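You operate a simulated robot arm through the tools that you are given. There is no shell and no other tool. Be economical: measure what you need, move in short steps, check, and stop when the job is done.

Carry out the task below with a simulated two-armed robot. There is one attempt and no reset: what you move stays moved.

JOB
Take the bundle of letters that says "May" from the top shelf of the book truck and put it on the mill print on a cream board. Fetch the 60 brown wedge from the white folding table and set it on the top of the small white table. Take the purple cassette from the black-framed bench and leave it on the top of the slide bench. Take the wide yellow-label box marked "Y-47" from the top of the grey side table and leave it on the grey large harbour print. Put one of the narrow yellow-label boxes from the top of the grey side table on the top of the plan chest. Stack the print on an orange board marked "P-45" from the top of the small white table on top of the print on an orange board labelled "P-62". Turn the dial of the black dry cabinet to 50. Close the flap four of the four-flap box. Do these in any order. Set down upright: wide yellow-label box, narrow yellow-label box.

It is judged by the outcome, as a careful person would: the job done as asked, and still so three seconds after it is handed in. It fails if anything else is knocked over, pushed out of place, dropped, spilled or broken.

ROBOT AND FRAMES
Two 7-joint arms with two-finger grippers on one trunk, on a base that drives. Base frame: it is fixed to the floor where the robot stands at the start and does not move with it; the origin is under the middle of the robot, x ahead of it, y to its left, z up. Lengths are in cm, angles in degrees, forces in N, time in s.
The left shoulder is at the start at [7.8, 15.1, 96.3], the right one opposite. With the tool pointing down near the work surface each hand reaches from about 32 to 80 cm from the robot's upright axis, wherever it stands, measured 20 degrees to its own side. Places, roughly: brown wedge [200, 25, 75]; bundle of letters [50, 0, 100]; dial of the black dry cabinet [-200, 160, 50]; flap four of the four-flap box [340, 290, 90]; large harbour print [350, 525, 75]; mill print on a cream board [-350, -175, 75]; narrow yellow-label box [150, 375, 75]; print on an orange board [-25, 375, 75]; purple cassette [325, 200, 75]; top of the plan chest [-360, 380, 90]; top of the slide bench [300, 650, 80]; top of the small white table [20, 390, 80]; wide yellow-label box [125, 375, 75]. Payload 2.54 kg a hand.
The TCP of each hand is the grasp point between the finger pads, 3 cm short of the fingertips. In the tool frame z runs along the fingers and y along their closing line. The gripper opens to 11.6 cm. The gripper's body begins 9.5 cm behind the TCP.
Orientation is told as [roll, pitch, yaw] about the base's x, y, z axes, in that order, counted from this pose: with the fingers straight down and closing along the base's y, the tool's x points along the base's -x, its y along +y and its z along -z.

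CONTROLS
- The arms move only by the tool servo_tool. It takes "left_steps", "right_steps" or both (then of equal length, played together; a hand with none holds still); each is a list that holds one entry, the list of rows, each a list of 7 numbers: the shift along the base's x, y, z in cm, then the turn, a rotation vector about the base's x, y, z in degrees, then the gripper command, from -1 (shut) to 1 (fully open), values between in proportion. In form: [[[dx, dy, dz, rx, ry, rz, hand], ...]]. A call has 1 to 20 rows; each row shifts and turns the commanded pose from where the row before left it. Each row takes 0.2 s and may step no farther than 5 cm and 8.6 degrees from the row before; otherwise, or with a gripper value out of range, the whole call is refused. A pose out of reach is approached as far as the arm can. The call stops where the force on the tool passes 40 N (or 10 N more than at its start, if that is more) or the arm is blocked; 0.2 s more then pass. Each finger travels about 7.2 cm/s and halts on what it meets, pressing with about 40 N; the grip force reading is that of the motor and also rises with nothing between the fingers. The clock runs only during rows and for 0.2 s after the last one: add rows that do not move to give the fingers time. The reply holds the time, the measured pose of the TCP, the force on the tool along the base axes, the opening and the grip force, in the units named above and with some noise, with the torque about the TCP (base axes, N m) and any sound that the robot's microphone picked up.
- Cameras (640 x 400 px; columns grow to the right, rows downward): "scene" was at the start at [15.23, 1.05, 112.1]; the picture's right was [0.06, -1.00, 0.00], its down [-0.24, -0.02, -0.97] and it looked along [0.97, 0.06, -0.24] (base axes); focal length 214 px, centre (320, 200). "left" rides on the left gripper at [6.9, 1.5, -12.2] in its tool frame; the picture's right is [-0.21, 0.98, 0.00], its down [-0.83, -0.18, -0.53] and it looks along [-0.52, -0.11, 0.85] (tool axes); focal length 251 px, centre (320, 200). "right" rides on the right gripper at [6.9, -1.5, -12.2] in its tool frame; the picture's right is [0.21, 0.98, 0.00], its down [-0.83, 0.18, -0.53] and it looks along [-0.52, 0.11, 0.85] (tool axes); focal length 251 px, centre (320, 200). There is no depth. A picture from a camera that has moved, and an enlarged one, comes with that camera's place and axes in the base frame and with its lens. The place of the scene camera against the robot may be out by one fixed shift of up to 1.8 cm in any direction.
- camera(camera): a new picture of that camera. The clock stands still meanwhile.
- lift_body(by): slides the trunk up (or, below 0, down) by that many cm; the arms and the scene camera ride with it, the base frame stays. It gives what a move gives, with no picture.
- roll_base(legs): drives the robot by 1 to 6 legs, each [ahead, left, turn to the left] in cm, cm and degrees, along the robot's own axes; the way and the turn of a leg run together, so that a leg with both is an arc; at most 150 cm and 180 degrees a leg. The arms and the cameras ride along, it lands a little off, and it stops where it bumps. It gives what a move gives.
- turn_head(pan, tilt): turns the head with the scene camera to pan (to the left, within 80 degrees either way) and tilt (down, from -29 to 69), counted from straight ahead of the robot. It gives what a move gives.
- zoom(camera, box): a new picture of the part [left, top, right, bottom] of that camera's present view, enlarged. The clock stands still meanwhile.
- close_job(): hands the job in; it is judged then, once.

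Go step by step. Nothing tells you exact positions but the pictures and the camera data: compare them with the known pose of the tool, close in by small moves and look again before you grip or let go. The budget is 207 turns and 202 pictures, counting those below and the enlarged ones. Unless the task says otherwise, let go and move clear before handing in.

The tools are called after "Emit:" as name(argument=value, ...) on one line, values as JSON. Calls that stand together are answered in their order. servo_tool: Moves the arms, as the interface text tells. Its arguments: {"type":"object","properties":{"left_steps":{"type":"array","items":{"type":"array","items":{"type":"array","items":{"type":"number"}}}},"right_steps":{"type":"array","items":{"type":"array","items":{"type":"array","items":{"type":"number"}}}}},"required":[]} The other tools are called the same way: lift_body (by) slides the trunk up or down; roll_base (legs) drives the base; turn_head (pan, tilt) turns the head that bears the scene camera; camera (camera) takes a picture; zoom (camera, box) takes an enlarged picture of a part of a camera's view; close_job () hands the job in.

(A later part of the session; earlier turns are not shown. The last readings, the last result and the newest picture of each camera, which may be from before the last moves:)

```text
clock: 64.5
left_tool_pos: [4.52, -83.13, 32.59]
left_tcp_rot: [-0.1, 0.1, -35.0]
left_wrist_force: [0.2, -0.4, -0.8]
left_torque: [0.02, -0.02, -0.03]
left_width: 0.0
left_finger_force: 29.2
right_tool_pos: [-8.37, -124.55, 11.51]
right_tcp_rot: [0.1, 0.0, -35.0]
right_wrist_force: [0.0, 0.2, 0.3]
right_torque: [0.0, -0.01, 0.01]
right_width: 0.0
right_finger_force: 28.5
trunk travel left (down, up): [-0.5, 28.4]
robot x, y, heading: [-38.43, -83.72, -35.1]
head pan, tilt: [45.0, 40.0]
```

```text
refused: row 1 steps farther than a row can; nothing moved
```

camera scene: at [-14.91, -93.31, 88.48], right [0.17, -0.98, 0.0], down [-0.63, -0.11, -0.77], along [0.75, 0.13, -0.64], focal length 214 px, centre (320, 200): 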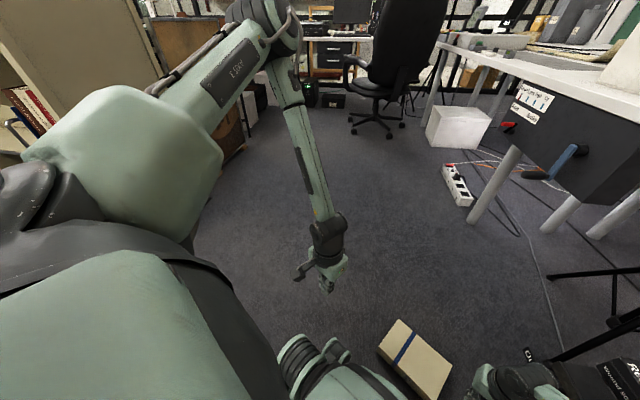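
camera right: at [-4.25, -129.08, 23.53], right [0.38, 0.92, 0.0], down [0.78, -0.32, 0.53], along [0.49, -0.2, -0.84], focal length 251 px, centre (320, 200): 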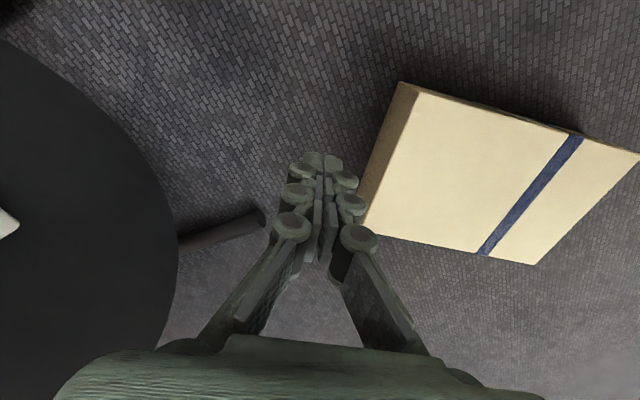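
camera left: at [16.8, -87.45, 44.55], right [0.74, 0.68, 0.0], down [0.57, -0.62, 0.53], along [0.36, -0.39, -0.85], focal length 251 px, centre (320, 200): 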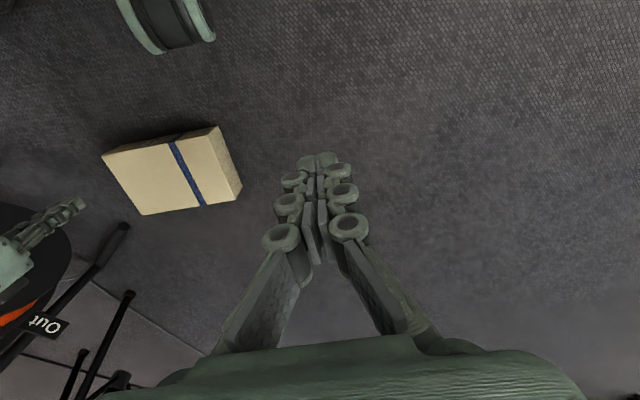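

Emit:
servo_tool(left_steps=[[[2.15, -3.4, 2, 0, 0, 0, -1], [2.15, -3.4, 0, 0, 0, 0, -1], [2.15, -3.4, 0, 0, 0, 0, -1], [2.15, -3.4, 0, 0, 0, 0, -1], [2.15, -3.4, 0, 0, 0, 0, -1], [2.15, -3.4, 0, 0, 0, 0, -1], [2.15, -3.4, 0, 0, 0, 0, -1], [0, 0, -4, 0, 0, 0, -1], [0, 0, -4, 0, 0, 0, -1], [0, 0, -4, 0, 0, 0, -1], [0, 0, -4, 0, 0, 0, -1], [0, 0, -4, 0, 0, 0, -1], [0, 0, 0, 0, 0, 0, -1]]], right_steps=[[[2, -1.4, 0, 0, 0, 0, -1], [2, -1.4, 0, 0, 0, 0, -1], [2, -1.4, 0, 0, 0, 0, -1], [2, -1.4, 0, 0, 0, 0, -1], [2, -1.4, 0, 0, 0, 0, -1], [0, 0, 0, 0, 0, 0, -1], [0, 0, 0, 0, 0, 0, -1], [0, 0, 0, 0, 0, 0, -1], [0, 0, 0, 0, 0, 0, -1], [0, 0, 0, 0, 0, 0, -1], [0, 0, 0, 0, 0, 0, -1], [0, 0, 0, 0, 0, 0, -1], [0, 0, 0, 0, 0, 0, -1]]])

Emit:
turn_head(pan=0, tilt=50)

Emit:
camera(camera="scene")

```text
clock: 67.3
left_tool_pos: [17.18, -89.45, 34.74]
left_tcp_rot: [-0.1, 0.0, -35.0]
left_wrist_force: [-0.5, 0.2, -0.4]
left_torque: [-0.01, -0.04, -0.01]
left_width: 0.01
left_finger_force: 28.4
left hand out of reach, approached as far as the arm can: row 3, 4, 5, 6, 7, 8, 9, 10, 11, 12
right_tool_pos: [1.69, -131.49, 11.27]
right_tcp_rot: [0.0, 0.0, -35.0]
right_wrist_force: [0.5, 0.5, -1.3]
right_torque: [0.03, -0.01, -0.02]
right_width: 0.0
right_finger_force: 28.5
trunk travel left (down, up): [-0.5, 28.4]
robot x, y, heading: [-38.8, -84.01, -34.9]
head pan, tilt: [45.0, 40.0]
```

```text
clock: 68.4
left_tool_pos: [17.24, -89.46, 34.69]
left_tcp_rot: [0.1, 0.1, -35.0]
left_wrist_force: [0.2, -0.2, 0.5]
left_torque: [0.0, -0.03, -0.01]
left_width: 0.02
left_finger_force: 28.8
right_tool_pos: [1.57, -131.34, 11.27]
right_tcp_rot: [0.0, 0.0, -35.0]
right_wrist_force: [-0.4, 0.2, 0.7]
right_torque: [-0.01, -0.01, 0.0]
right_width: 0.0
right_finger_force: 28.7
trunk travel left (down, up): [-0.5, 28.4]
robot x, y, heading: [-38.67, -84.09, -35.3]
head pan, tilt: [0.0, 50.0]
```

```text
170 pictures are left
camera scene: at [-27.59, -91.76, 87.06], right [-0.57, -0.82, 0.0], down [-0.63, 0.44, -0.64], along [0.53, -0.37, -0.77], focal length 214 px, centre (320, 200)
```

scene: 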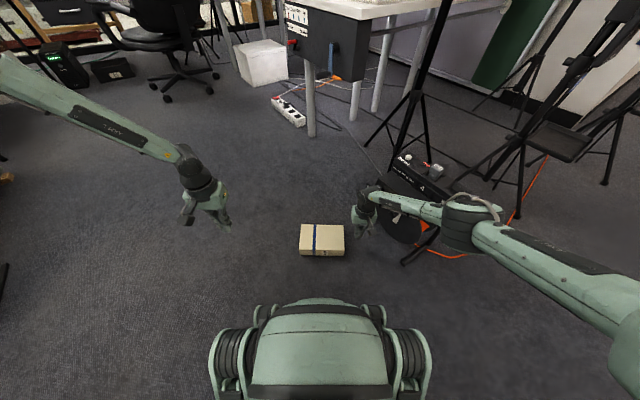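

Emit:
servo_tool(left_steps=[[[0, 0, 5, 0, 0, 0, -1], [0, 0, 5, 0, 0, 0, -1], [0, 0, 5, 0, 0, 0, -1], [0, 0, 5, 0, 0, 0, -1], [0, 0, 5, 0, 0, 0, -1], [0, 0, 5, 0, 0, 0, -1], [0, 0, 5, 0, 0, 0, -1], [0, 0, 5, 0, 0, 0, -1], [0, 0, 5, 0, 0, 0, -1], [0, 0, 5, 0, 0, 0, -1], [0, 0, 5, 0, 0, 0, -1], [0, 0, 5, 0, 0, 0, -1], [-3, 1.8, 1, 0, 0, 0, -1], [-3, 1.8, 0, 0, 0, 0, -1], [0, 0, 0, 0, 0, 0, -1]]])

Emit:
turn_head(pan=50, tilt=0)

Emit:
camera(camera="scene")

Emit:
turn_head(pan=-60, tilt=30)

Emit:
camera(camera="scene")

```text
clock: 71.6
left_tool_pos: [11.04, -85.98, 95.64]
left_tcp_rot: [0.0, 0.0, -35.0]
left_wrist_force: [-0.6, 0.4, 0.1]
left_torque: [-0.01, 0.01, 0.02]
left_width: 0.0
left_finger_force: 29.1
right_tool_pos: [1.66, -131.59, 11.27]
right_tcp_rot: [0.0, -0.2, -35.1]
right_wrist_force: [0.4, -0.1, 1.0]
right_torque: [0.07, -0.03, 0.0]
right_width: 0.0
right_finger_force: 28.5
trunk travel left (down, up): [-0.5, 28.4]
robot x, y, heading: [-38.83, -83.85, -35.1]
head pan, tilt: [0.0, 50.0]
```

```text
clock: 72.8
left_tool_pos: [11.04, -85.89, 95.56]
left_tcp_rot: [-0.1, 0.1, -35.0]
left_wrist_force: [0.1, 0.2, 0.0]
left_torque: [-0.02, -0.05, -0.01]
left_width: 0.0
left_finger_force: 29.0
right_tool_pos: [1.72, -131.29, 11.28]
right_tcp_rot: [0.0, -0.1, -35.0]
right_wrist_force: [-0.2, 0.2, 0.0]
right_torque: [0.03, -0.02, 0.02]
right_width: 0.01
right_finger_force: 28.7
trunk travel left (down, up): [-0.5, 28.4]
robot x, y, heading: [-38.92, -84.11, -35.1]
head pan, tilt: [50.0, 0.0]
```

```text
169 pictures are left
camera scene: at [-25.19, -85.03, 94.84], right [0.26, -0.97, 0.0], down [0.0, 0.0, -1.0], along [0.97, 0.26, 0.0], focal length 214 px, centre (320, 200)
```

scene: 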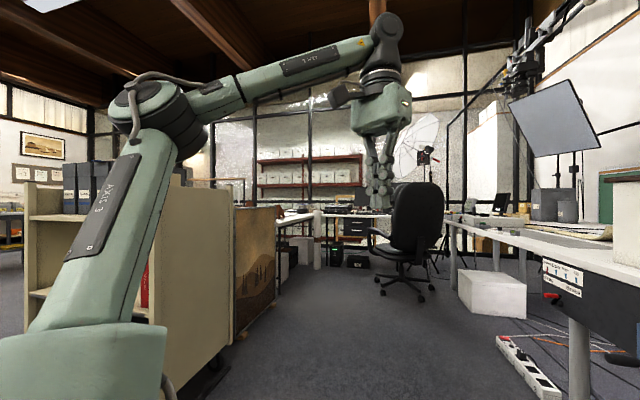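

```text
clock: 74.7
left_tool_pos: [11.01, -85.93, 95.53]
left_tcp_rot: [-0.1, 0.1, -34.9]
left_wrist_force: [-0.7, -0.7, -0.3]
left_torque: [0.02, 0.0, -0.03]
left_width: 0.0
left_finger_force: 28.6
right_tool_pos: [1.71, -131.44, 11.28]
right_tcp_rot: [0.0, -0.1, -35.0]
right_wrist_force: [0.1, -0.4, -0.1]
right_torque: [-0.01, -0.03, -0.01]
right_width: 0.0
right_finger_force: 28.7
trunk travel left (down, up): [-0.5, 28.4]
robot x, y, heading: [-38.49, -83.68, -35.1]
head pan, tilt: [-60.0, 30.0]
```

```text
168 pictures are left
camera scene: at [-34.69, -96.35, 90.02], right [-1.0, 0.09, 0.0], down [0.04, 0.5, -0.87], along [-0.08, -0.86, -0.5], focal length 214 px, centre (320, 200)
```

scene: 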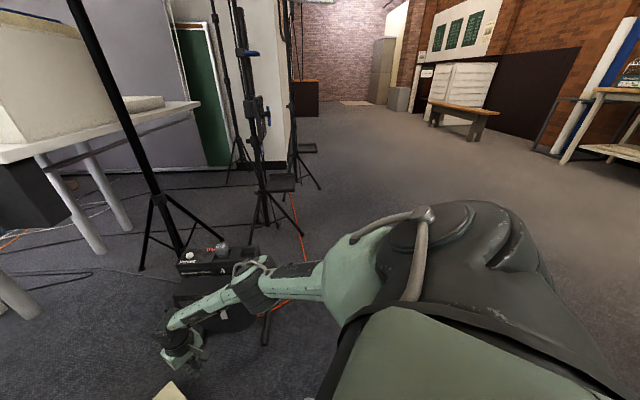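

Emit:
servo_tool(left_steps=[[[3.3, -2.3, -1.5, 0, 0, 0, -1], [3.3, -2.3, -1.5, 0, 0, 0, -1], [1.6, -1.2, -2, 0, 0, 0, -1], [-1.8, -2.6, -2, 0, 0, 0, -1], [-1.8, -2.6, -2, 0, 0, 0, -1], [-1.6, -2.4, -2, 0, 0, 0, -1], [0, 0, -5, 0, 0, 0, -1], [0, 0, -5, 0, 0, 0, -1], [0, 0, -5, 0, 0, 0, -1], [0, 0, -5, 0, 0, 0, -1], [0, 0, -5, 0, 0, 0, -1], [0, 0, -5, 0, 0, 0, -1], [0, 0, -5, 0, 0, 0, -1], [0, 0, -5, 0, 0, 0, -1], [0, 0, -5, 0, 0, 0, -1], [0, 0, 0, 0, 0, 0, -1]]])

Emit:
turn_head(pan=30, tilt=30)

Emit:
camera(camera="scene")

```text
clock: 78.1
left_tool_pos: [13.92, -97.63, 41.16]
left_tcp_rot: [-0.1, -0.1, -35.0]
left_wrist_force: [0.4, -0.6, 0.8]
left_torque: [-0.03, 0.0, -0.03]
left_width: 0.0
left_finger_force: 28.3
left hand out of reach, approached as far as the arm can: row 15
right_tool_pos: [1.72, -131.41, 11.2]
right_tcp_rot: [0.0, -0.1, -35.1]
right_wrist_force: [0.5, 0.2, 0.6]
right_torque: [0.04, -0.02, 0.0]
right_width: 0.0
right_finger_force: 28.7
trunk travel left (down, up): [-0.5, 28.4]
robot x, y, heading: [-38.59, -83.75, -35.1]
head pan, tilt: [-60.0, 30.0]
```

```text
clock: 79.7
left_tool_pos: [13.86, -97.55, 41.34]
left_tcp_rot: [-0.2, 0.0, -35.1]
left_wrist_force: [0.4, 0.1, 0.1]
left_torque: [0.0, 0.01, 0.0]
left_width: 0.0
left_finger_force: 28.4
right_tool_pos: [1.63, -131.43, 11.29]
right_tcp_rot: [0.0, 0.0, -35.0]
right_wrist_force: [0.5, 0.2, -0.1]
right_torque: [-0.02, -0.03, 0.01]
right_width: 0.0
right_finger_force: 28.3
trunk travel left (down, up): [-0.5, 28.4]
robot x, y, heading: [-38.76, -83.95, -35.1]
head pan, tilt: [30.0, 30.0]
```

```text
167 pictures are left
camera scene: at [-24.88, -88.15, 90.02], right [-0.09, -1.0, 0.0], down [-0.5, 0.04, -0.87], along [0.86, -0.08, -0.5], focal length 214 px, centre (320, 200)
```

scene: 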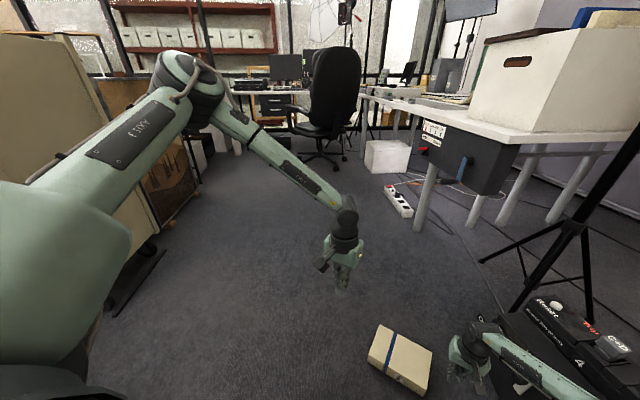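

Limited by the wrist again. I'll tilt the left tool inward along its forearm and try to descend.

Emit:
servo_tool(left_steps=[[[0, 0, 1, -6.9, 4.8, 0, -1], [0, 0, 1, -6.9, 4.8, 0, -1], [0, 0, 0, -6.9, 4.8, 0, -1], [0, 0, 0, -6.9, 4.8, 0, -1], [0, 0, 0, 0, 0, 0, -1], [0, 0, -4, 0, 0, 0, -1], [0, 0, -4, 0, 0, 0, -1], [0, 0, -4, 0, 0, 0, -1], [0, 0, -4, 0, 0, 0, -1], [0, 0, -4, 0, 0, 0, -1], [0, 0, -4, 0, 0, 0, -1], [0, 0, -4, 0, 0, 0, -1], [0, 0, 0, 0, 0, 0, -1]]])

Emit:
camera(camera="scene")

```text
clock: 82.5
left_tool_pos: [5.71, -92.18, 37.86]
left_tcp_rot: [-33.5, 0.0, -35.0]
left_wrist_force: [-0.6, 0.3, -0.6]
left_torque: [0.03, 0.04, 0.0]
left_width: 0.02
left_finger_force: 28.7
left hand out of reach, approached as far as the arm can: row 6, 7, 8, 9, 10, 11, 12
right_tool_pos: [1.63, -131.49, 11.24]
right_tcp_rot: [0.0, -0.1, -35.0]
right_wrist_force: [0.4, 0.4, 0.0]
right_torque: [0.0, -0.01, 0.04]
right_width: 0.0
right_finger_force: 28.5
trunk travel left (down, up): [-0.5, 28.4]
robot x, y, heading: [-38.53, -83.92, -35.1]
head pan, tilt: [30.0, 30.0]
```

```text
166 pictures are left
camera scene: at [-24.88, -88.14, 90.02], right [-0.09, -1.0, 0.0], down [-0.5, 0.04, -0.87], along [0.86, -0.08, -0.5], focal length 214 px, centre (320, 200)
```

scene: 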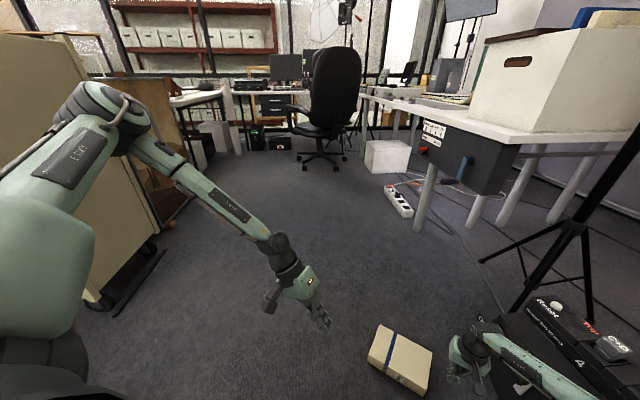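

Emit:
servo_tool(left_steps=[[[0, 0, 4, 6.9, -4.8, 0, -1], [0, 0, 4, 6.9, -4.8, 0, -1], [0, 0, 4, 6.9, -4.8, 0, -1], [0, 0, 4, 6.9, -4.8, 0, -1], [3.3, -2.3, 1, 0, 0, 0, -1], [3.3, -2.3, 1, 0, 0, 0, -1], [3.3, -2.3, 1, 0, 0, 0, -1], [3.3, -2.3, 0, 0, 0, 0, -1], [3.3, -2.3, 0, 0, 0, 0, -1], [3.3, -2.3, 0, 0, 0, 0, -1], [3.3, -2.3, 0, 0, 0, 0, -1], [3.3, -2.3, 0, 0, 0, 0, -1], [0, 0, -5, 0, 0, 0, -1], [0, 0, -5, 0, 0, 0, -1], [0, 0, -5, 0, 0, 0, -1], [0, 0, -5, 0, 0, 0, -1], [0, 0, -5, 0, 0, 0, -1], [0, 0, -5, 0, 0, 0, -1], [0, 0, -5, 0, 0, 0, -1], [0, 0, -5, 0, 0, 0, -1]]])

Emit:
camera(camera="scene")

```text
clock: 86.7
left_tool_pos: [21.46, -87.97, 34.58]
left_tcp_rot: [-0.1, -0.1, -35.0]
left_wrist_force: [-0.3, 0.9, -0.4]
left_torque: [0.0, -0.04, 0.01]
left_width: 0.01
left_finger_force: 28.5
left hand out of reach, approached as far as the arm can: row 10, 11, 12, 13, 14, 15, 16, 17, 18, 19, 20
right_tool_pos: [1.64, -131.44, 11.21]
right_tcp_rot: [-0.1, -0.1, -35.1]
right_wrist_force: [0.0, -0.4, 1.0]
right_torque: [0.07, 0.01, -0.02]
right_width: 0.0
right_finger_force: 28.6
trunk travel left (down, up): [-0.5, 28.4]
robot x, y, heading: [-38.54, -83.77, -35.2]
head pan, tilt: [30.0, 30.0]
```

```text
165 pictures are left
camera scene: at [-24.89, -88.15, 90.02], right [-0.09, -1.0, 0.0], down [-0.5, 0.04, -0.87], along [0.86, -0.08, -0.5], focal length 214 px, centre (320, 200)
```

scene: 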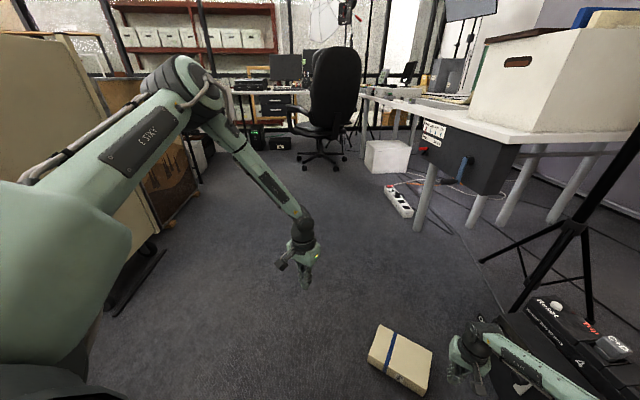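

Emit:
servo_tool(left_steps=[[[0, 0, 2, 0, 0, 8, -1], [0, 0, 2, 0, 0, 8, -1], [0, 0, 1, 0, 0, 8, -1], [0, 0, 0, 0, 0, 8, -1], [0, 0, 0, 0, 0, 8, -1], [0, 0, 0, 0, 0, 8, -1], [0, 0, -4, 0, 0, 0, -1], [0, 0, -4, 0, 0, 0, -1], [0, 0, -4, 0, 0, 0, -1], [0, 0, -4, 0, 0, 0, -1], [0, 0, -4, 0, 0, 0, -1], [0, 0, 0, 0, 0, 0, -1]]])

```text
clock: 89.3
left_tool_pos: [18.84, -83.01, 31.8]
left_tcp_rot: [-0.1, 0.1, 13.0]
left_wrist_force: [0.2, 0.2, 0.0]
left_torque: [0.0, 0.02, 0.0]
left_width: 0.0
left_finger_force: 28.8
left hand out of reach, approached as far as the arm can: row 8, 9, 10, 11
right_tool_pos: [1.75, -131.49, 11.21]
right_tcp_rot: [-0.1, 0.0, -35.0]
right_wrist_force: [-0.8, 0.0, -0.6]
right_torque: [-0.02, 0.02, -0.02]
right_width: 0.02
right_finger_force: 27.9
trunk travel left (down, up): [-0.5, 28.4]
robot x, y, heading: [-38.57, -83.98, -35.1]
head pan, tilt: [30.0, 30.0]
```

Emit:
servo_tool(left_steps=[[[0, 0, 2, 0, 0, -8, -1], [0, 0, 2, 0, 0, -8, -1], [0, 0, 1, 0, 0, -8, -1], [0, 0, 0, 0, 0, -8, -1], [0, 0, 0, 0, 0, -8, -1], [0, 0, 0, 0, 0, -8, -1], [0, 0, 0, 0, 0, -8, -1], [0, 0, 0, 0, 0, -8, -1], [0, 0, 0, 0, 0, -8, -1], [0, 0, 0, 0, 0, -8, -1], [0, 0, 0, 0, 0, -8, -1], [0, 0, 0, 0, 0, -8, -1], [0, 0, -4, 0, 0, 0, -1], [0, 0, -4, 0, 0, 0, -1], [0, 0, -4, 0, 0, 0, -1], [0, 0, -4, 0, 0, 0, -1], [0, 0, -4, 0, 0, 0, -1], [0, 0, 0, 0, 0, 0, -1]]])

```text
clock: 93.1
left_tool_pos: [15.98, -80.02, 30.44]
left_tcp_rot: [0.5, 0.0, -78.8]
left_wrist_force: [0.1, 0.4, 0.4]
left_torque: [-0.01, 0.0, 0.02]
left_width: 0.0
left_finger_force: 28.4
left hand out of reach, approached as far as the arm can: row 11, 12, 14, 15, 16, 17
right_tool_pos: [1.75, -131.55, 11.23]
right_tcp_rot: [0.0, -0.1, -35.0]
right_wrist_force: [0.7, -0.9, 0.2]
right_torque: [0.0, -0.01, 0.0]
right_width: 0.0
right_finger_force: 28.8
trunk travel left (down, up): [-0.5, 28.4]
robot x, y, heading: [-38.72, -83.86, -35.0]
head pan, tilt: [30.0, 30.0]
```

Emit:
servo_tool(left_steps=[[[2, 3, 0, 0, 0, 8, -1], [2, 3, 0, 0, 0, 8, -1], [2, 3, 0, 0, 0, 8, -1], [2, 3, 0, 0, 0, 8, -1], [2, 3, 0, 0, 0, 8, -1], [0, 0, -4, 0, 0, 4, -1], [0, 0, -4, 0, 0, 0, -1], [0, 0, -4, 0, 0, 0, -1], [0, 0, -4, 0, 0, 0, -1], [0, 0, -3, 0, 0, 0, -1], [0, 0, 0, 0, 0, 0, -1]]])

Emit:
turn_head(pan=50, tilt=25)

Emit:
camera(camera="scene")

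```text
clock: 95.5
left_tool_pos: [23.86, -63.69, 27.74]
left_tcp_rot: [0.5, 0.0, -34.8]
left_wrist_force: [-0.3, 0.3, 0.9]
left_torque: [0.03, 0.0, 0.0]
left_width: 0.0
left_finger_force: 28.7
left hand out of reach, approached as far as the arm can: row 6, 7, 8, 9, 10
right_tool_pos: [1.7, -131.51, 11.24]
right_tcp_rot: [0.0, 0.0, -34.9]
right_wrist_force: [-0.2, 0.4, -0.6]
right_torque: [-0.04, -0.02, 0.02]
right_width: 0.0
right_finger_force: 28.9
trunk travel left (down, up): [-0.5, 28.4]
robot x, y, heading: [-38.98, -83.79, -35.2]
head pan, tilt: [30.0, 30.0]
```

```text
clock: 96.4
left_tool_pos: [23.85, -63.49, 27.75]
left_tcp_rot: [0.5, 0.0, -34.8]
left_wrist_force: [1.6, -0.7, 0.6]
left_torque: [0.01, 0.02, 0.01]
left_width: 0.0
left_finger_force: 28.2
right_tool_pos: [1.77, -131.48, 11.32]
right_tcp_rot: [0.0, -0.1, -35.0]
right_wrist_force: [-0.2, -0.3, -0.1]
right_torque: [-0.01, -0.01, 0.01]
right_width: 0.0
right_finger_force: 28.9
trunk travel left (down, up): [-0.5, 28.4]
robot x, y, heading: [-38.56, -83.85, -35.3]
head pan, tilt: [50.0, 25.0]
```

```text
164 pictures are left
camera scene: at [-24.99, -84.98, 90.81], right [0.26, -0.97, 0.0], down [-0.41, -0.11, -0.91], along [0.88, 0.23, -0.42], focal length 214 px, centre (320, 200)
```

scene: 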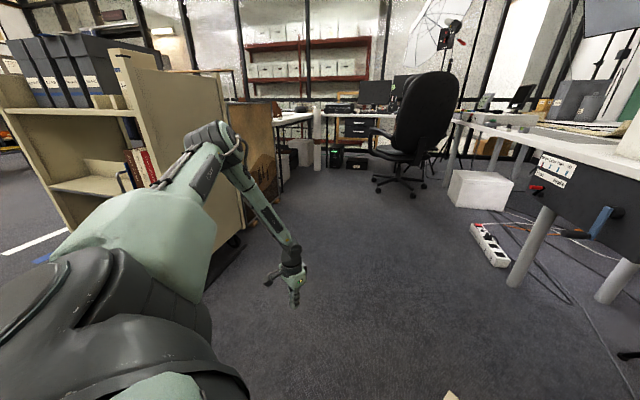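

Emit:
servo_tool(left_steps=[[[-2.2, -3.2, 3, 0, 0, 0, -1], [-2.2, -3.2, 3, 0, 0, 0, -1], [-2.2, -3.2, 3, 0, 0, 0, -1], [-2.2, -3.2, 3, 0, 0, 0, -1], [-2.2, -3.2, 3, 0, 0, 0, -1], [-2.2, -3.2, 3, 0, 0, 0, -1], [-2.2, -3.2, 3, 0, 0, 0, -1], [1.6, -1.1, 0, -4.8, -6.9, 0, -1], [1.6, -1.1, 0, -4.8, -6.9, 0, -1], [1.6, -1.1, 0, -4.8, -6.9, 0, -1], [1.6, -1.1, 0, -4.8, -6.9, 0, -1], [1.6, -1.1, 0, -4.8, -6.9, 0, -1], [1.6, -1.1, 0, -4.8, -6.9, 0, -1], [1.6, -1.1, 0, -4.8, -6.9, 0, -1], [1.6, -1.1, 0, -4.8, -6.9, 0, -1], [1.6, -1.1, 0, -4.8, -6.9, 0, -1], [1.6, -1.1, 0, -4.8, -6.9, 0, -1], [0, 0, -4, 0, 0, 0, -1], [0, 0, -4, 0, 0, 0, -1], [0, 0, -4, 0, 0, 0, -1]]])

Emit:
camera(camera="scene")

```text
clock: 100.6
left_tool_pos: [27.22, -99.48, 69.33]
left_tcp_rot: [0.4, -73.5, -34.7]
left_wrist_force: [-0.4, 0.6, -0.3]
left_torque: [-0.01, 0.02, 0.01]
left_width: 0.0
left_finger_force: 28.2
left hand out of reach, approached as far as the arm can: row 13, 14, 15, 16, 17, 18, 19, 20
right_tool_pos: [1.72, -131.44, 11.3]
right_tcp_rot: [0.0, -0.2, -34.9]
right_wrist_force: [0.0, -1.0, 0.5]
right_torque: [0.01, 0.01, 0.01]
right_width: 0.0
right_finger_force: 28.7
trunk travel left (down, up): [-0.5, 28.4]
robot x, y, heading: [-38.67, -83.98, -35.2]
head pan, tilt: [50.0, 25.0]
```

```text
163 pictures are left
camera scene: at [-24.99, -84.97, 90.81], right [0.26, -0.97, 0.0], down [-0.41, -0.11, -0.91], along [0.88, 0.23, -0.42], focal length 214 px, centre (320, 200)
```

scene: 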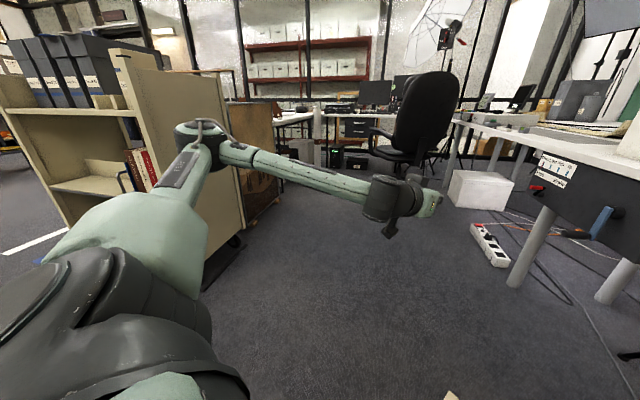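

Emit:
turn_head(pan=-50, tilt=25)

Emit:
camera(camera="scene")

```text
clock: 102.3
left_tool_pos: [27.11, -99.39, 69.4]
left_tcp_rot: [0.4, -73.4, -34.6]
left_wrist_force: [0.2, 0.5, -0.1]
left_torque: [0.0, -0.03, -0.01]
left_width: 0.01
left_finger_force: 28.9
right_tool_pos: [1.75, -131.45, 11.36]
right_tcp_rot: [0.0, -0.1, -35.0]
right_wrist_force: [0.0, 0.4, -0.4]
right_torque: [-0.03, 0.02, 0.0]
right_width: 0.01
right_finger_force: 28.2
trunk travel left (down, up): [-0.5, 28.4]
robot x, y, heading: [-37.92, -83.94, -35.2]
head pan, tilt: [-50.0, 25.0]
```

```text
162 pictures are left
camera scene: at [-33.09, -96.52, 90.81], right [-1.0, -0.09, 0.0], down [-0.04, 0.42, -0.91], along [0.08, -0.9, -0.42], focal length 214 px, centre (320, 200)
```

scene: 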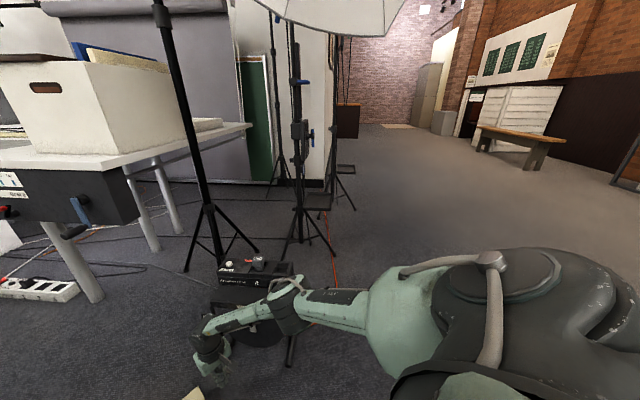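

Left elbow is swung out sideways. I'll stretch the left arm forward to straighten it and let the elbow fall in.

Emit:
servo_tool(left_steps=[[[2.36, -3.17, 1, 0, 0, 0, -1], [2.36, -3.17, 1, 0, 0, 0, -1], [2.36, -3.17, 1, 0, 0, 0, -1], [2.36, -3.17, 1, 0, 0, 0, -1], [2.36, -3.17, 0, 0, 0, 0, -1], [2.36, -3.17, 0, 0, 0, 0, -1], [2.36, -3.17, 0, 0, 0, 0, -1], [2.36, -3.17, 0, 0, 0, 0, -1], [2.36, -3.17, 0, 0, 0, 0, -1], [0, 0, 0, 0, 0, 0, -1]]])

Emit:
turn_head(pan=35, tilt=25)

Emit:
camera(camera="scene")

```text
clock: 104.5
left_tool_pos: [44.02, -116.51, 76.09]
left_tcp_rot: [0.3, -75.5, -34.6]
left_wrist_force: [-0.4, -0.1, 0.6]
left_torque: [-0.04, 0.0, 0.02]
left_width: 0.0
left_finger_force: 28.4
left hand out of reach, approached as far as the arm can: row 1, 6, 7, 8, 9
right_tool_pos: [1.61, -131.46, 11.31]
right_tcp_rot: [0.0, -0.2, -35.0]
right_wrist_force: [-0.2, -0.8, -0.6]
right_torque: [-0.01, 0.0, -0.03]
right_width: 0.0
right_finger_force: 28.6
trunk travel left (down, up): [-0.5, 28.4]
robot x, y, heading: [-38.62, -84.01, -35.1]
head pan, tilt: [-50.0, 25.0]
```

```text
clock: 106.1
left_tool_pos: [44.12, -116.39, 76.06]
left_tcp_rot: [0.3, -75.6, -34.6]
left_wrist_force: [0.4, -0.2, 0.7]
left_torque: [0.01, -0.01, 0.0]
left_width: 0.05
left_finger_force: 28.9
right_tool_pos: [1.63, -131.58, 11.33]
right_tcp_rot: [0.0, -0.2, -35.0]
right_wrist_force: [-1.6, -0.7, 0.1]
right_torque: [-0.02, 0.01, -0.04]
right_width: 0.0
right_finger_force: 29.3
trunk travel left (down, up): [-0.5, 28.4]
robot x, y, heading: [-38.67, -83.69, -34.9]
head pan, tilt: [35.0, 25.0]
```

```text
161 pictures are left
camera scene: at [-24.68, -87.36, 90.81], right [0.0, -1.0, 0.0], down [-0.42, 0.0, -0.91], along [0.91, 0.0, -0.42], focal length 214 px, centre (320, 200)
```

scene: 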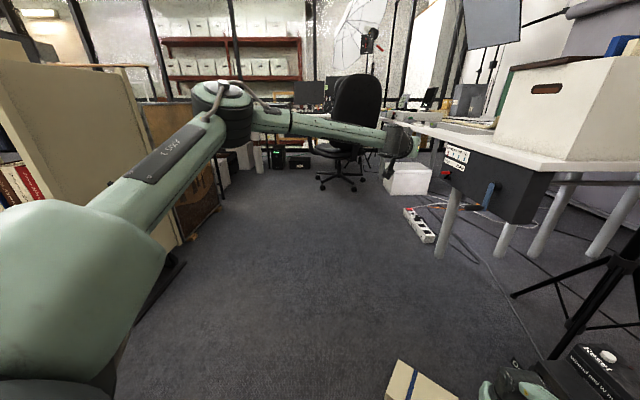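

Emit:
servo_tool(left_steps=[[[-1, 0.2, -4.5, 0, 0, 0, -1], [-1, 0.2, -4.5, 0, 0, 0, -1], [-1, 0.2, -4.5, 4.6, 6.5, 0, -1], [-1.6, 1.1, -4.5, 4.6, 6.5, 0, -1], [-1.6, 1.1, -4.5, 4.6, 6.5, 0, -1], [-1.6, 1.1, -4.5, 4.6, 6.5, 0, -1], [-1.6, 1.1, -4.5, 4.6, 6.5, 0, -1], [-1.6, 1.1, -4.5, 4.6, 6.5, 0, -1], [-1.6, 1.1, -3.5, 4.6, 6.5, 0, -1], [-1.6, 1.1, -3.5, 4.6, 6.5, 0, -1], [-1.6, 1.1, -2.5, 4.6, 6.5, 0, -1], [0, 0, 0, 0, 0, 0, -1]]])

Emit:
camera(camera="scene")

```text
clock: 108.7
left_tool_pos: [24.23, -95.13, 40.06]
left_tcp_rot: [1.0, -3.9, -35.1]
left_wrist_force: [-0.7, 0.2, 0.3]
left_torque: [0.02, 0.02, -0.03]
left_width: 0.01
left_finger_force: 28.7
left hand out of reach, approached as far as the arm can: row 1, 2, 3, 4, 5, 6, 7, 8, 9, 10, 11
right_tool_pos: [1.62, -131.46, 11.29]
right_tcp_rot: [0.0, -0.1, -35.0]
right_wrist_force: [-0.6, -0.2, -0.5]
right_torque: [-0.01, 0.02, 0.03]
right_width: 0.0
right_finger_force: 28.8
trunk travel left (down, up): [-0.5, 28.4]
robot x, y, heading: [-38.72, -83.55, -35.3]
head pan, tilt: [35.0, 25.0]
```

```text
160 pictures are left
camera scene: at [-24.68, -87.36, 90.81], right [0.0, -1.0, 0.0], down [-0.42, 0.0, -0.91], along [0.91, 0.0, -0.42], focal length 214 px, centre (320, 200)
```

scene: 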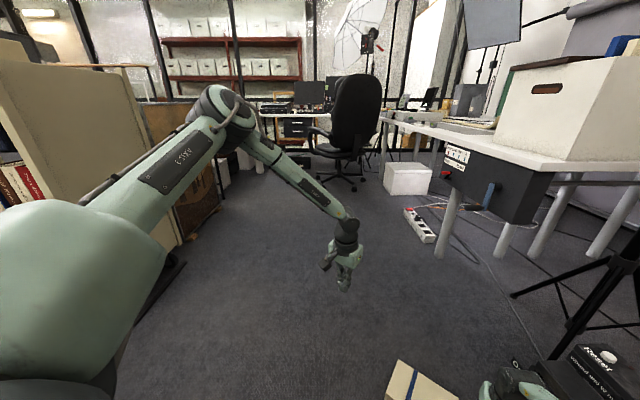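

Left upper arm won't drop while swung outward; I'll test descending with the left hand nearer the centreline (right hand moved out of the way).

Emit:
servo_tool(left_steps=[[[0, 0, 4.5, 0, 0, 0, -1], [0, 0, 4.5, 0, 0, 0, -1], [0, 0, 4.5, 2, 3, 0, -1], [0, 0, 4.5, 0, 0, 0, -1], [-2.43, -3.49, 0, 0, 0, 0, -1], [-2.43, -3.49, 0, 0, 0, 0, -1], [-2.43, -3.49, 0, 0, 0, 0, -1], [-2.43, -3.49, 0, 0, 0, 0, -1], [-2.43, -3.49, 0, 0, 0, 0, -1], [-2.43, -3.49, 0, 0, 0, 0, -1], [-2.43, -3.49, 0, 0, 0, 0, -1], [-2.43, -3.49, 0, 0, 0, 0, -1], [0, 0, -4, 0, 0, 0, -1], [0, 0, -4, 0, 0, 0, -1], [0, 0, -4, 0, 0, 0, -1], [0, 0, -4, 0, 0, 0, -1], [0, 0, -4, 0, 0, 0, -1], [0, 0, -4, 0, 0, 0, -1], [0, 0, -4, 0, 0, 0, -1], [0, 0, -4, 0, 0, 0, -1]]], right_steps=[[[-1.8, -2.6, 0, 0, 0, 0, -1], [-1.8, -2.6, 0, 0, 0, 0, -1], [-1.8, -2.6, 0, 0, 0, 0, -1], [-1.8, -2.6, 0, 0, 0, 0, -1], [0, 0, 0, 0, 0, 0, -1], [0, 0, 0, 0, 0, 0, -1], [0, 0, 0, 0, 0, 0, -1], [0, 0, 0, 0, 0, 0, -1], [0, 0, 0, 0, 0, 0, -1], [0, 0, 0, 0, 0, 0, -1], [0, 0, 0, 0, 0, 0, -1], [0, 0, 0, 0, 0, 0, -1], [0, 0, 0, 0, 0, 0, -1], [0, 0, 0, 0, 0, 0, -1], [0, 0, 0, 0, 0, 0, -1], [0, 0, 0, 0, 0, 0, -1], [0, 0, 0, 0, 0, 0, -1], [0, 0, 0, 0, 0, 0, -1], [0, 0, 0, 0, 0, 0, -1], [0, 0, 0, 0, 0, 0, -1]]])

Emit:
camera(camera="scene")

```text
clock: 109.4
left_tool_pos: [24.25, -94.8, 50.62]
left_tcp_rot: [1.1, -2.8, -35.0]
left_wrist_force: [-0.5, -0.3, -0.2]
left_torque: [-0.01, -0.01, -0.03]
left_width: 0.0
left_finger_force: 29.1
right_tool_pos: [-1.31, -135.39, 11.37]
right_tcp_rot: [1.4, 0.2, -34.0]
right_wrist_force: [0.2, 0.8, -0.1]
right_torque: [0.0, 0.0, -0.02]
right_width: 0.0
right_finger_force: 28.8
trunk travel left (down, up): [-0.5, 28.4]
robot x, y, heading: [-38.92, -84.0, -35.2]
head pan, tilt: [35.0, 25.0]
stopped in row 3 (right hand): the force on the tool passed its limit at 56 N (the readings are from after the stop); the commanded pose is now the measured one
```

```text
159 pictures are left
camera scene: at [-24.62, -87.29, 90.78], right [0.0, -1.0, 0.0], down [-0.42, 0.0, -0.91], along [0.91, 0.0, -0.42], focal length 214 px, centre (320, 200)
```

scene: 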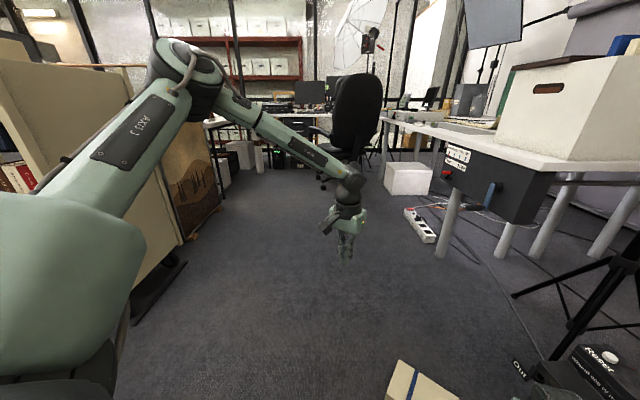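

The right hand touched the black power pack; I'll raise it away at once and continue the left-arm test.

Emit:
servo_tool(right_steps=[[[1.2, 1.7, 0, 0, 0, 0, -1], [0.6, 0.9, 2, 0, 0, 0, -1], [0, 0, 5, 0, 0, 0, -1], [0, 0, 5, 0, 0, 0, -1], [0, 0, 5, 0, 0, 0, -1], [-3.3, 2.3, 3, 0, 0, 0, -1], [-3.3, 2.3, 3, 0, 0, 0, -1], [-3.3, 2.3, 3, 0, 0, 0, -1], [-2.3, -3.3, 2, 0, 0, 0, -1], [-2.3, -3.3, 2, 0, 0, 0, -1], [-1.4, -2.3, 0, 0, 0, 0, -1], [0, 0, 0, 0, 0, 0, -1], [0, 0, 0, 0, 0, 0, -1], [0, 0, 0, 0, 0, 0, -1], [0, 0, 0, 0, 0, 0, -1], [0, 0, 0, 0, 0, 0, -1], [0, 0, 0, 0, 0, 0, -1], [0, 0, 0, 0, 0, 0, -1]]], left_steps=[[[0, 0, 4, 0, 0, 0, -1], [0, 0, 4, 0, 0, 0, -1], [0, 0, 0, 0, 0, 0, -1], [-2.43, -3.49, 0, 0, 0, 0, -1], [-2.43, -3.49, 0, 0, 0, 0, -1], [-2.43, -3.49, 0, 0, 0, 0, -1], [-2.43, -3.49, 0, 0, 0, 0, -1], [-2.43, -3.49, 0, 0, 0, 0, -1], [-2.43, -3.49, 0, 0, 0, 0, -1], [-2.43, -3.49, 0, 0, 0, 0, -1], [0, 0, -4, 0, 0, 0, -1], [0, 0, -4, 0, 0, 0, -1], [0, 0, -4, 0, 0, 0, -1], [0, 0, -4, 0, 0, 0, -1], [0, 0, -4, 0, 0, 0, -1], [0, 0, -4, 0, 0, 0, -1], [0, 0, -4, 0, 0, 0, -1], [0, 0, -4, 0, 0, 0, -1]]])

Emit:
turn_head(pan=0, tilt=50)

Emit:
camera(camera="scene")

```text
refused: row 6 steps farther than a row can; nothing moved
```

```text
clock: 110.4
left_tool_pos: [24.21, -94.84, 50.79]
left_tcp_rot: [1.1, -2.8, -35.1]
left_wrist_force: [-0.7, 1.2, -0.6]
left_torque: [0.0, 0.0, 0.0]
left_width: 0.01
left_finger_force: 28.9
right_tool_pos: [-1.43, -135.58, 11.42]
right_tcp_rot: [1.4, 0.2, -33.9]
right_wrist_force: [0.5, 1.3, -1.6]
right_torque: [-0.18, 0.0, 0.03]
right_width: 0.0
right_finger_force: 29.0
trunk travel left (down, up): [-0.5, 28.4]
robot x, y, heading: [-38.53, -84.36, -34.8]
head pan, tilt: [0.0, 50.0]
```

```text
158 pictures are left
camera scene: at [-27.56, -91.7, 87.07], right [-0.57, -0.82, 0.0], down [-0.63, 0.44, -0.64], along [0.53, -0.37, -0.77], focal length 214 px, centre (320, 200)
```

scene: 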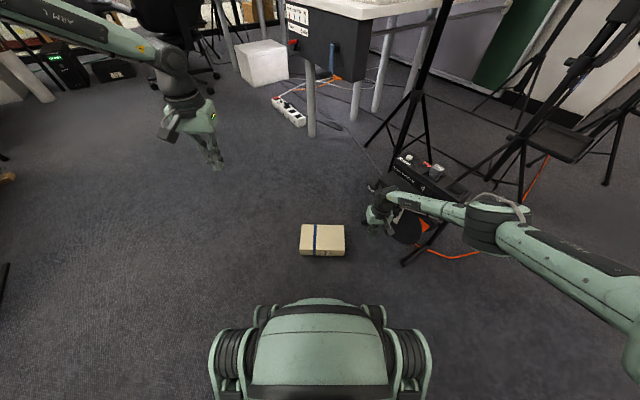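

Emit:
servo_tool(right_steps=[[[1.2, 1.7, 0, 0, 0, 0, -1], [0.6, 0.9, 2, 0, 0, 0, -1], [0, 0, 4.5, 0, 0, 0, -1], [0, 0, 4.5, 0, 0, 0, -1], [0, 0, 4.5, 0, 0, 0, -1], [-3, 2.1, 3, 0, 0, 0, -1], [-3, 2.1, 3, 0, 0, 0, -1], [-3, 2.1, 3, 0, 0, 0, -1], [-2.1, -3.0, 2, 0, 0, 0, -1], [-2.1, -3.0, 2, 0, 0, 0, -1], [-1.4, -2.3, 0, 0, 0, 0, -1], [0, 0, 0, 0, 0, 0, -1], [0, 0, 0, 0, 0, 0, -1], [0, 0, 0, 0, 0, 0, -1], [0, 0, 0, 0, 0, 0, -1], [0, 0, 0, 0, 0, 0, -1], [0, 0, 0, 0, 0, 0, -1], [0, 0, 0, 0, 0, 0, -1]]], left_steps=[[[0, 0, 4, 0, 0, 0, -1], [0, 0, 4, 0, 0, 0, -1], [0, 0, 0, 0, 0, 0, -1], [-2.43, -3.49, 0, 0, 0, 0, -1], [-2.43, -3.49, 0, 0, 0, 0, -1], [-2.43, -3.49, 0, 0, 0, 0, -1], [-2.43, -3.49, 0, 0, 0, 0, -1], [-2.43, -3.49, 0, 0, 0, 0, -1], [-2.43, -3.49, 0, 0, 0, 0, -1], [-2.43, -3.49, 0, 0, 0, 0, -1], [0, 0, -4, 0, 0, 0, -1], [0, 0, -4, 0, 0, 0, -1], [0, 0, -4, 0, 0, 0, -1], [0, 0, -4, 0, 0, 0, -1], [0, 0, -4, 0, 0, 0, -1], [0, 0, -4, 0, 0, 0, -1], [0, 0, -4, 0, 0, 0, -1], [0, 0, -4, 0, 0, 0, -1]]])

Emit:
camera(camera="scene")

```text
clock: 114.2
left_tool_pos: [11.18, -93.92, 37.78]
left_tcp_rot: [0.9, -2.7, -35.0]
left_wrist_force: [-0.4, -0.2, 0.0]
left_torque: [0.0, -0.03, 0.03]
left_width: 0.0
left_finger_force: 28.4
left hand out of reach, approached as far as the arm can: row 7, 8, 9, 10, 11, 12, 13, 14, 15, 16, 17, 18
right_tool_pos: [-14.04, -135.17, 39.99]
right_tcp_rot: [1.4, 0.1, -34.0]
right_wrist_force: [-0.2, -0.1, -1.2]
right_torque: [-0.02, 0.03, 0.03]
right_width: 0.0
right_finger_force: 28.7
trunk travel left (down, up): [-0.5, 28.4]
robot x, y, heading: [-38.51, -83.99, -35.4]
head pan, tilt: [0.0, 50.0]
```

```text
157 pictures are left
camera scene: at [-27.57, -91.7, 87.07], right [-0.57, -0.82, 0.0], down [-0.63, 0.44, -0.64], along [0.53, -0.37, -0.77], focal length 214 px, centre (320, 200)
```

scene: 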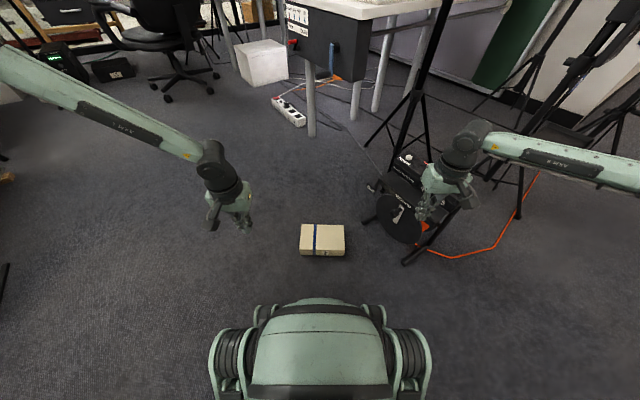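

I'll give up on the left arm near the floor. I could tip the bundle with the right hand against my own base front; I'll look at the base front with the right wrist camera.

Emit:
servo_tool(right_steps=[[[2.5, -1.0, 2, 4.6, 6.5, 0, -1], [2.5, -1.0, 2, 4.6, 6.5, 0, -1], [2.5, -1.0, 2, 4.6, 6.5, 0, -1], [2.5, -1.0, 0, 4.6, 6.5, 0, -1], [2.5, -1.0, 0, 4.6, 6.5, 0, -1], [2.5, -1.0, 0, 4.6, 6.5, 0, -1], [2.5, 0, 0, 4.6, 6.5, 0, -1], [0, 0, 0, 0, 0, 0, -1]]], left_steps=[[[0, 0, 4, 0, 0, 0, -1], [0, 0, 4, 0, 0, 0, -1], [0, 0, 4, 0, 0, 0, -1], [0, 0, 4, 0, 0, 0, -1], [0, 0, 4, 0, 0, 0, -1], [0, 0, 4, 0, 0, 0, -1], [0, 0, 4, 0, 0, 0, -1], [0, 0, 4, 0, 0, 0, -1]]])

Emit:
camera(camera="right")

```text
clock: 116.0
left_tool_pos: [11.17, -93.88, 70.02]
left_tcp_rot: [1.0, -2.7, -35.0]
left_wrist_force: [-0.6, 0.4, -0.9]
left_torque: [0.0, 0.06, 0.02]
left_width: 0.0
left_finger_force: 28.4
right_tool_pos: [-4.05, -131.82, 48.36]
right_tcp_rot: [3.1, 50.5, -32.8]
right_wrist_force: [-0.1, -0.1, -0.6]
right_torque: [0.02, 0.0, 0.0]
right_width: 0.0
right_finger_force: 29.2
right hand out of reach, approached as far as the arm can: row 5, 6, 7
trunk travel left (down, up): [-0.5, 28.4]
robot x, y, heading: [-38.37, -84.05, -34.9]
head pan, tilt: [0.0, 50.0]
```

```text
156 pictures are left
camera right: at [-1.04, -136.23, 61.28], right [0.45, 0.87, 0.2], down [0.88, -0.38, -0.29], along [-0.18, 0.31, -0.94], focal length 251 px, centre (320, 200)
```

right: 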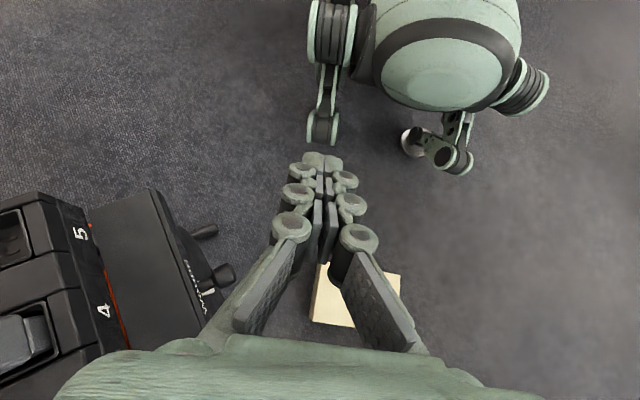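

My base front is round and unusable as a stop. One more idea for the left arm: pitch its fingers back toward me so the wrist stays bent, then descend. I'll also raise the right hand out of the way.

Emit:
servo_tool(left_steps=[[[0, 0, 0, 4.6, 6.5, 0, -1], [0, 0, 0, 4.6, 6.5, 0, -1], [0, 0, 0, 4.6, 6.5, 0, -1], [0, 0, 0, 4.6, 6.5, 0, -1], [0, 0, 0, 4.6, 6.5, 0, -1], [1.6, -3.5, 0, 0, 0, 0, -1], [1.6, -3.5, 0, 0, 0, 0, -1], [1.6, -3.5, 0, 0, 0, 0, -1], [0, 0, -4, 0, 0, 0, -1], [0, 0, -4, 0, 0, 0, -1], [0, 0, -4, 0, 0, 0, -1], [0, 0, -4, 0, 0, 0, -1], [0, 0, -4, 0, 0, 0, -1], [0, 0, -4, 0, 0, 0, -1], [0, 0, -4, 0, 0, 0, -1], [0, 0, -4, 0, 0, 0, -1], [0, 0, -4, 0, 0, 0, -1], [0, 0, -4, 0, 0, 0, -1], [0, 0, -4, 0, 0, 0, -1], [0, 0, -4, 0, 0, 0, -1]]], right_steps=[[[-2, -2.8, 1, 0, 0, 0, -1], [-2, -2.8, 1, 0, 0, 0, -1], [-2, -2.8, 1, 0, 0, 0, -1], [-2, -2.8, 1, 0, 0, 0, -1], [0, 0, 3, -4.6, -6.5, 0, -1], [0, 0, 3, -4.6, -6.5, 0, -1], [0, 0, 3, -4.6, -6.5, 0, -1], [0, 0, 3, -4.6, -6.5, 0, -1], [0, 0, 3, -4.6, -6.5, 0, -1], [0, 0, 3, -4.6, -6.5, 0, -1], [0, 0, 0, 0, 0, 0, -1], [0, 0, 0, 0, 0, 0, -1], [0, 0, 0, 0, 0, 0, -1], [0, 0, 0, 0, 0, 0, -1], [0, 0, 0, 0, 0, 0, -1], [0, 0, 0, 0, 0, 0, -1], [0, 0, 0, 0, 0, 0, -1], [0, 0, 0, 0, 0, 0, -1], [0, 0, 0, 0, 0, 0, -1], [0, 0, 0, 0, 0, 0, -1]]])

Emit:
camera(camera="scene")

```text
clock: 120.2
left_tool_pos: [7.22, -78.87, 38.57]
left_tcp_rot: [1.3, 36.9, -34.8]
left_wrist_force: [0.6, -0.3, -0.1]
left_torque: [0.05, -0.01, -0.01]
left_width: 0.0
left_finger_force: 29.3
left hand out of reach, approached as far as the arm can: row 6, 7, 8, 9, 10, 11, 12, 13, 14, 15, 16, 17, 18, 19, 20
right_tool_pos: [-13.42, -140.61, 70.22]
right_tcp_rot: [1.4, 2.6, -33.7]
right_wrist_force: [0.1, 1.0, 0.4]
right_torque: [-0.01, 0.0, -0.01]
right_width: 0.01
right_finger_force: 28.5
right hand out of reach, approached as far as the arm can: row 2, 3, 4
trunk travel left (down, up): [-0.5, 28.4]
robot x, y, heading: [-38.71, -83.9, -34.7]
head pan, tilt: [0.0, 50.0]
```

```text
155 pictures are left
camera scene: at [-27.56, -91.7, 87.06], right [-0.57, -0.82, 0.0], down [-0.63, 0.44, -0.64], along [0.53, -0.37, -0.77], focal length 214 px, centre (320, 200)
```

scene: 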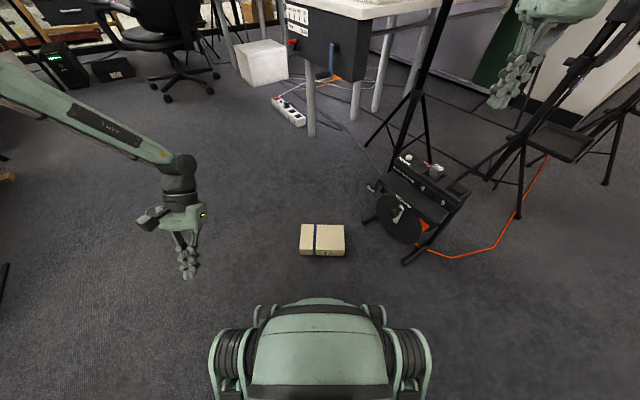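

Emit:
servo_tool(left_steps=[[[0.96, -2.99, 1, -4.6, -6.5, 0, -1], [0.96, -2.99, 1, -4.6, -6.5, 0, -1], [0.96, -2.99, 1, -4.6, -6.5, 0, -1], [0.96, -2.99, 1, -4.6, -6.5, 0, -1], [0.96, -2.99, 1, -4.6, -6.5, 0, -1], [0.96, -2.99, 1, -4.6, -6.5, 0, -1], [0.96, -2.99, 1, -4.6, -6.5, 0, -1], [0.96, -2.99, 1, -4.6, -6.5, 0, -1], [0.96, -2.99, 1, -4.6, -6.5, 0, -1], [0, 0, -4, 0, 0, 0, -1], [0, 0, -4, 0, 0, 0, -1], [0, 0, -4, 0, 0, 0, -1], [0, 0, -4, 0, 0, 0, -1], [0, 0, -4, 0, 0, 0, -1], [0, 0, -4, 0, 0, 0, -1], [0, 0, 0, 0, 0, 0, -1]]])

```text
clock: 123.6
left_tool_pos: [19.31, -95.01, 38.24]
left_tcp_rot: [0.8, -34.6, -34.9]
left_wrist_force: [0.1, 0.0, -0.3]
left_torque: [0.0, 0.03, 0.02]
left_width: 0.01
left_finger_force: 28.8
left hand out of reach, approached as far as the arm can: row 9, 10, 11, 12, 13, 14, 15
right_tool_pos: [-13.56, -140.68, 69.99]
right_tcp_rot: [1.4, 2.7, -33.8]
right_wrist_force: [0.0, 1.1, 0.1]
right_torque: [0.01, 0.01, 0.0]
right_width: 0.0
right_finger_force: 28.3
trunk travel left (down, up): [-0.5, 28.4]
robot x, y, heading: [-38.4, -83.93, -34.9]
head pan, tilt: [0.0, 50.0]
```

The left arm stays limited, so I'll use the heavy black power pack beside the bundle as a backstop (it didn't budge earlier): slide the bundle's right end against it and lift the left end with the right hand until it stands. First a closer look.

Emit:
zoom(camera="scene", box=[280, 130, 480, 280])

Emit:
camera(camera="right")

```text
2.67 times, centred on (380, 205) of scene
camera zoom: at [-27.56, -91.7, 87.06], right [-0.57, -0.82, 0.0], down [-0.63, 0.44, -0.64], along [0.53, -0.37, -0.77], focal length 572 px, centre (160, 187)
```

zoom: 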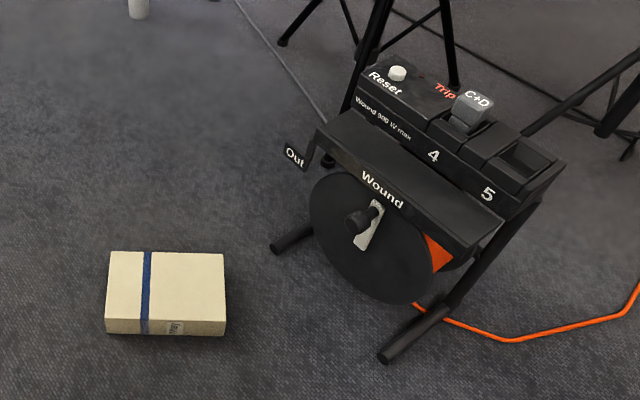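

```text
153 pictures are left
camera right: at [-19.72, -138.5, 82.48], right [0.36, 0.93, 0.03], down [0.8, -0.33, 0.5], along [0.47, -0.16, -0.87], focal length 251 px, centre (320, 200)
```

right: 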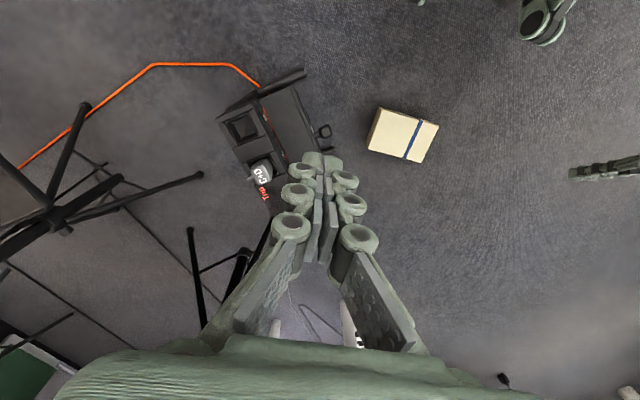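

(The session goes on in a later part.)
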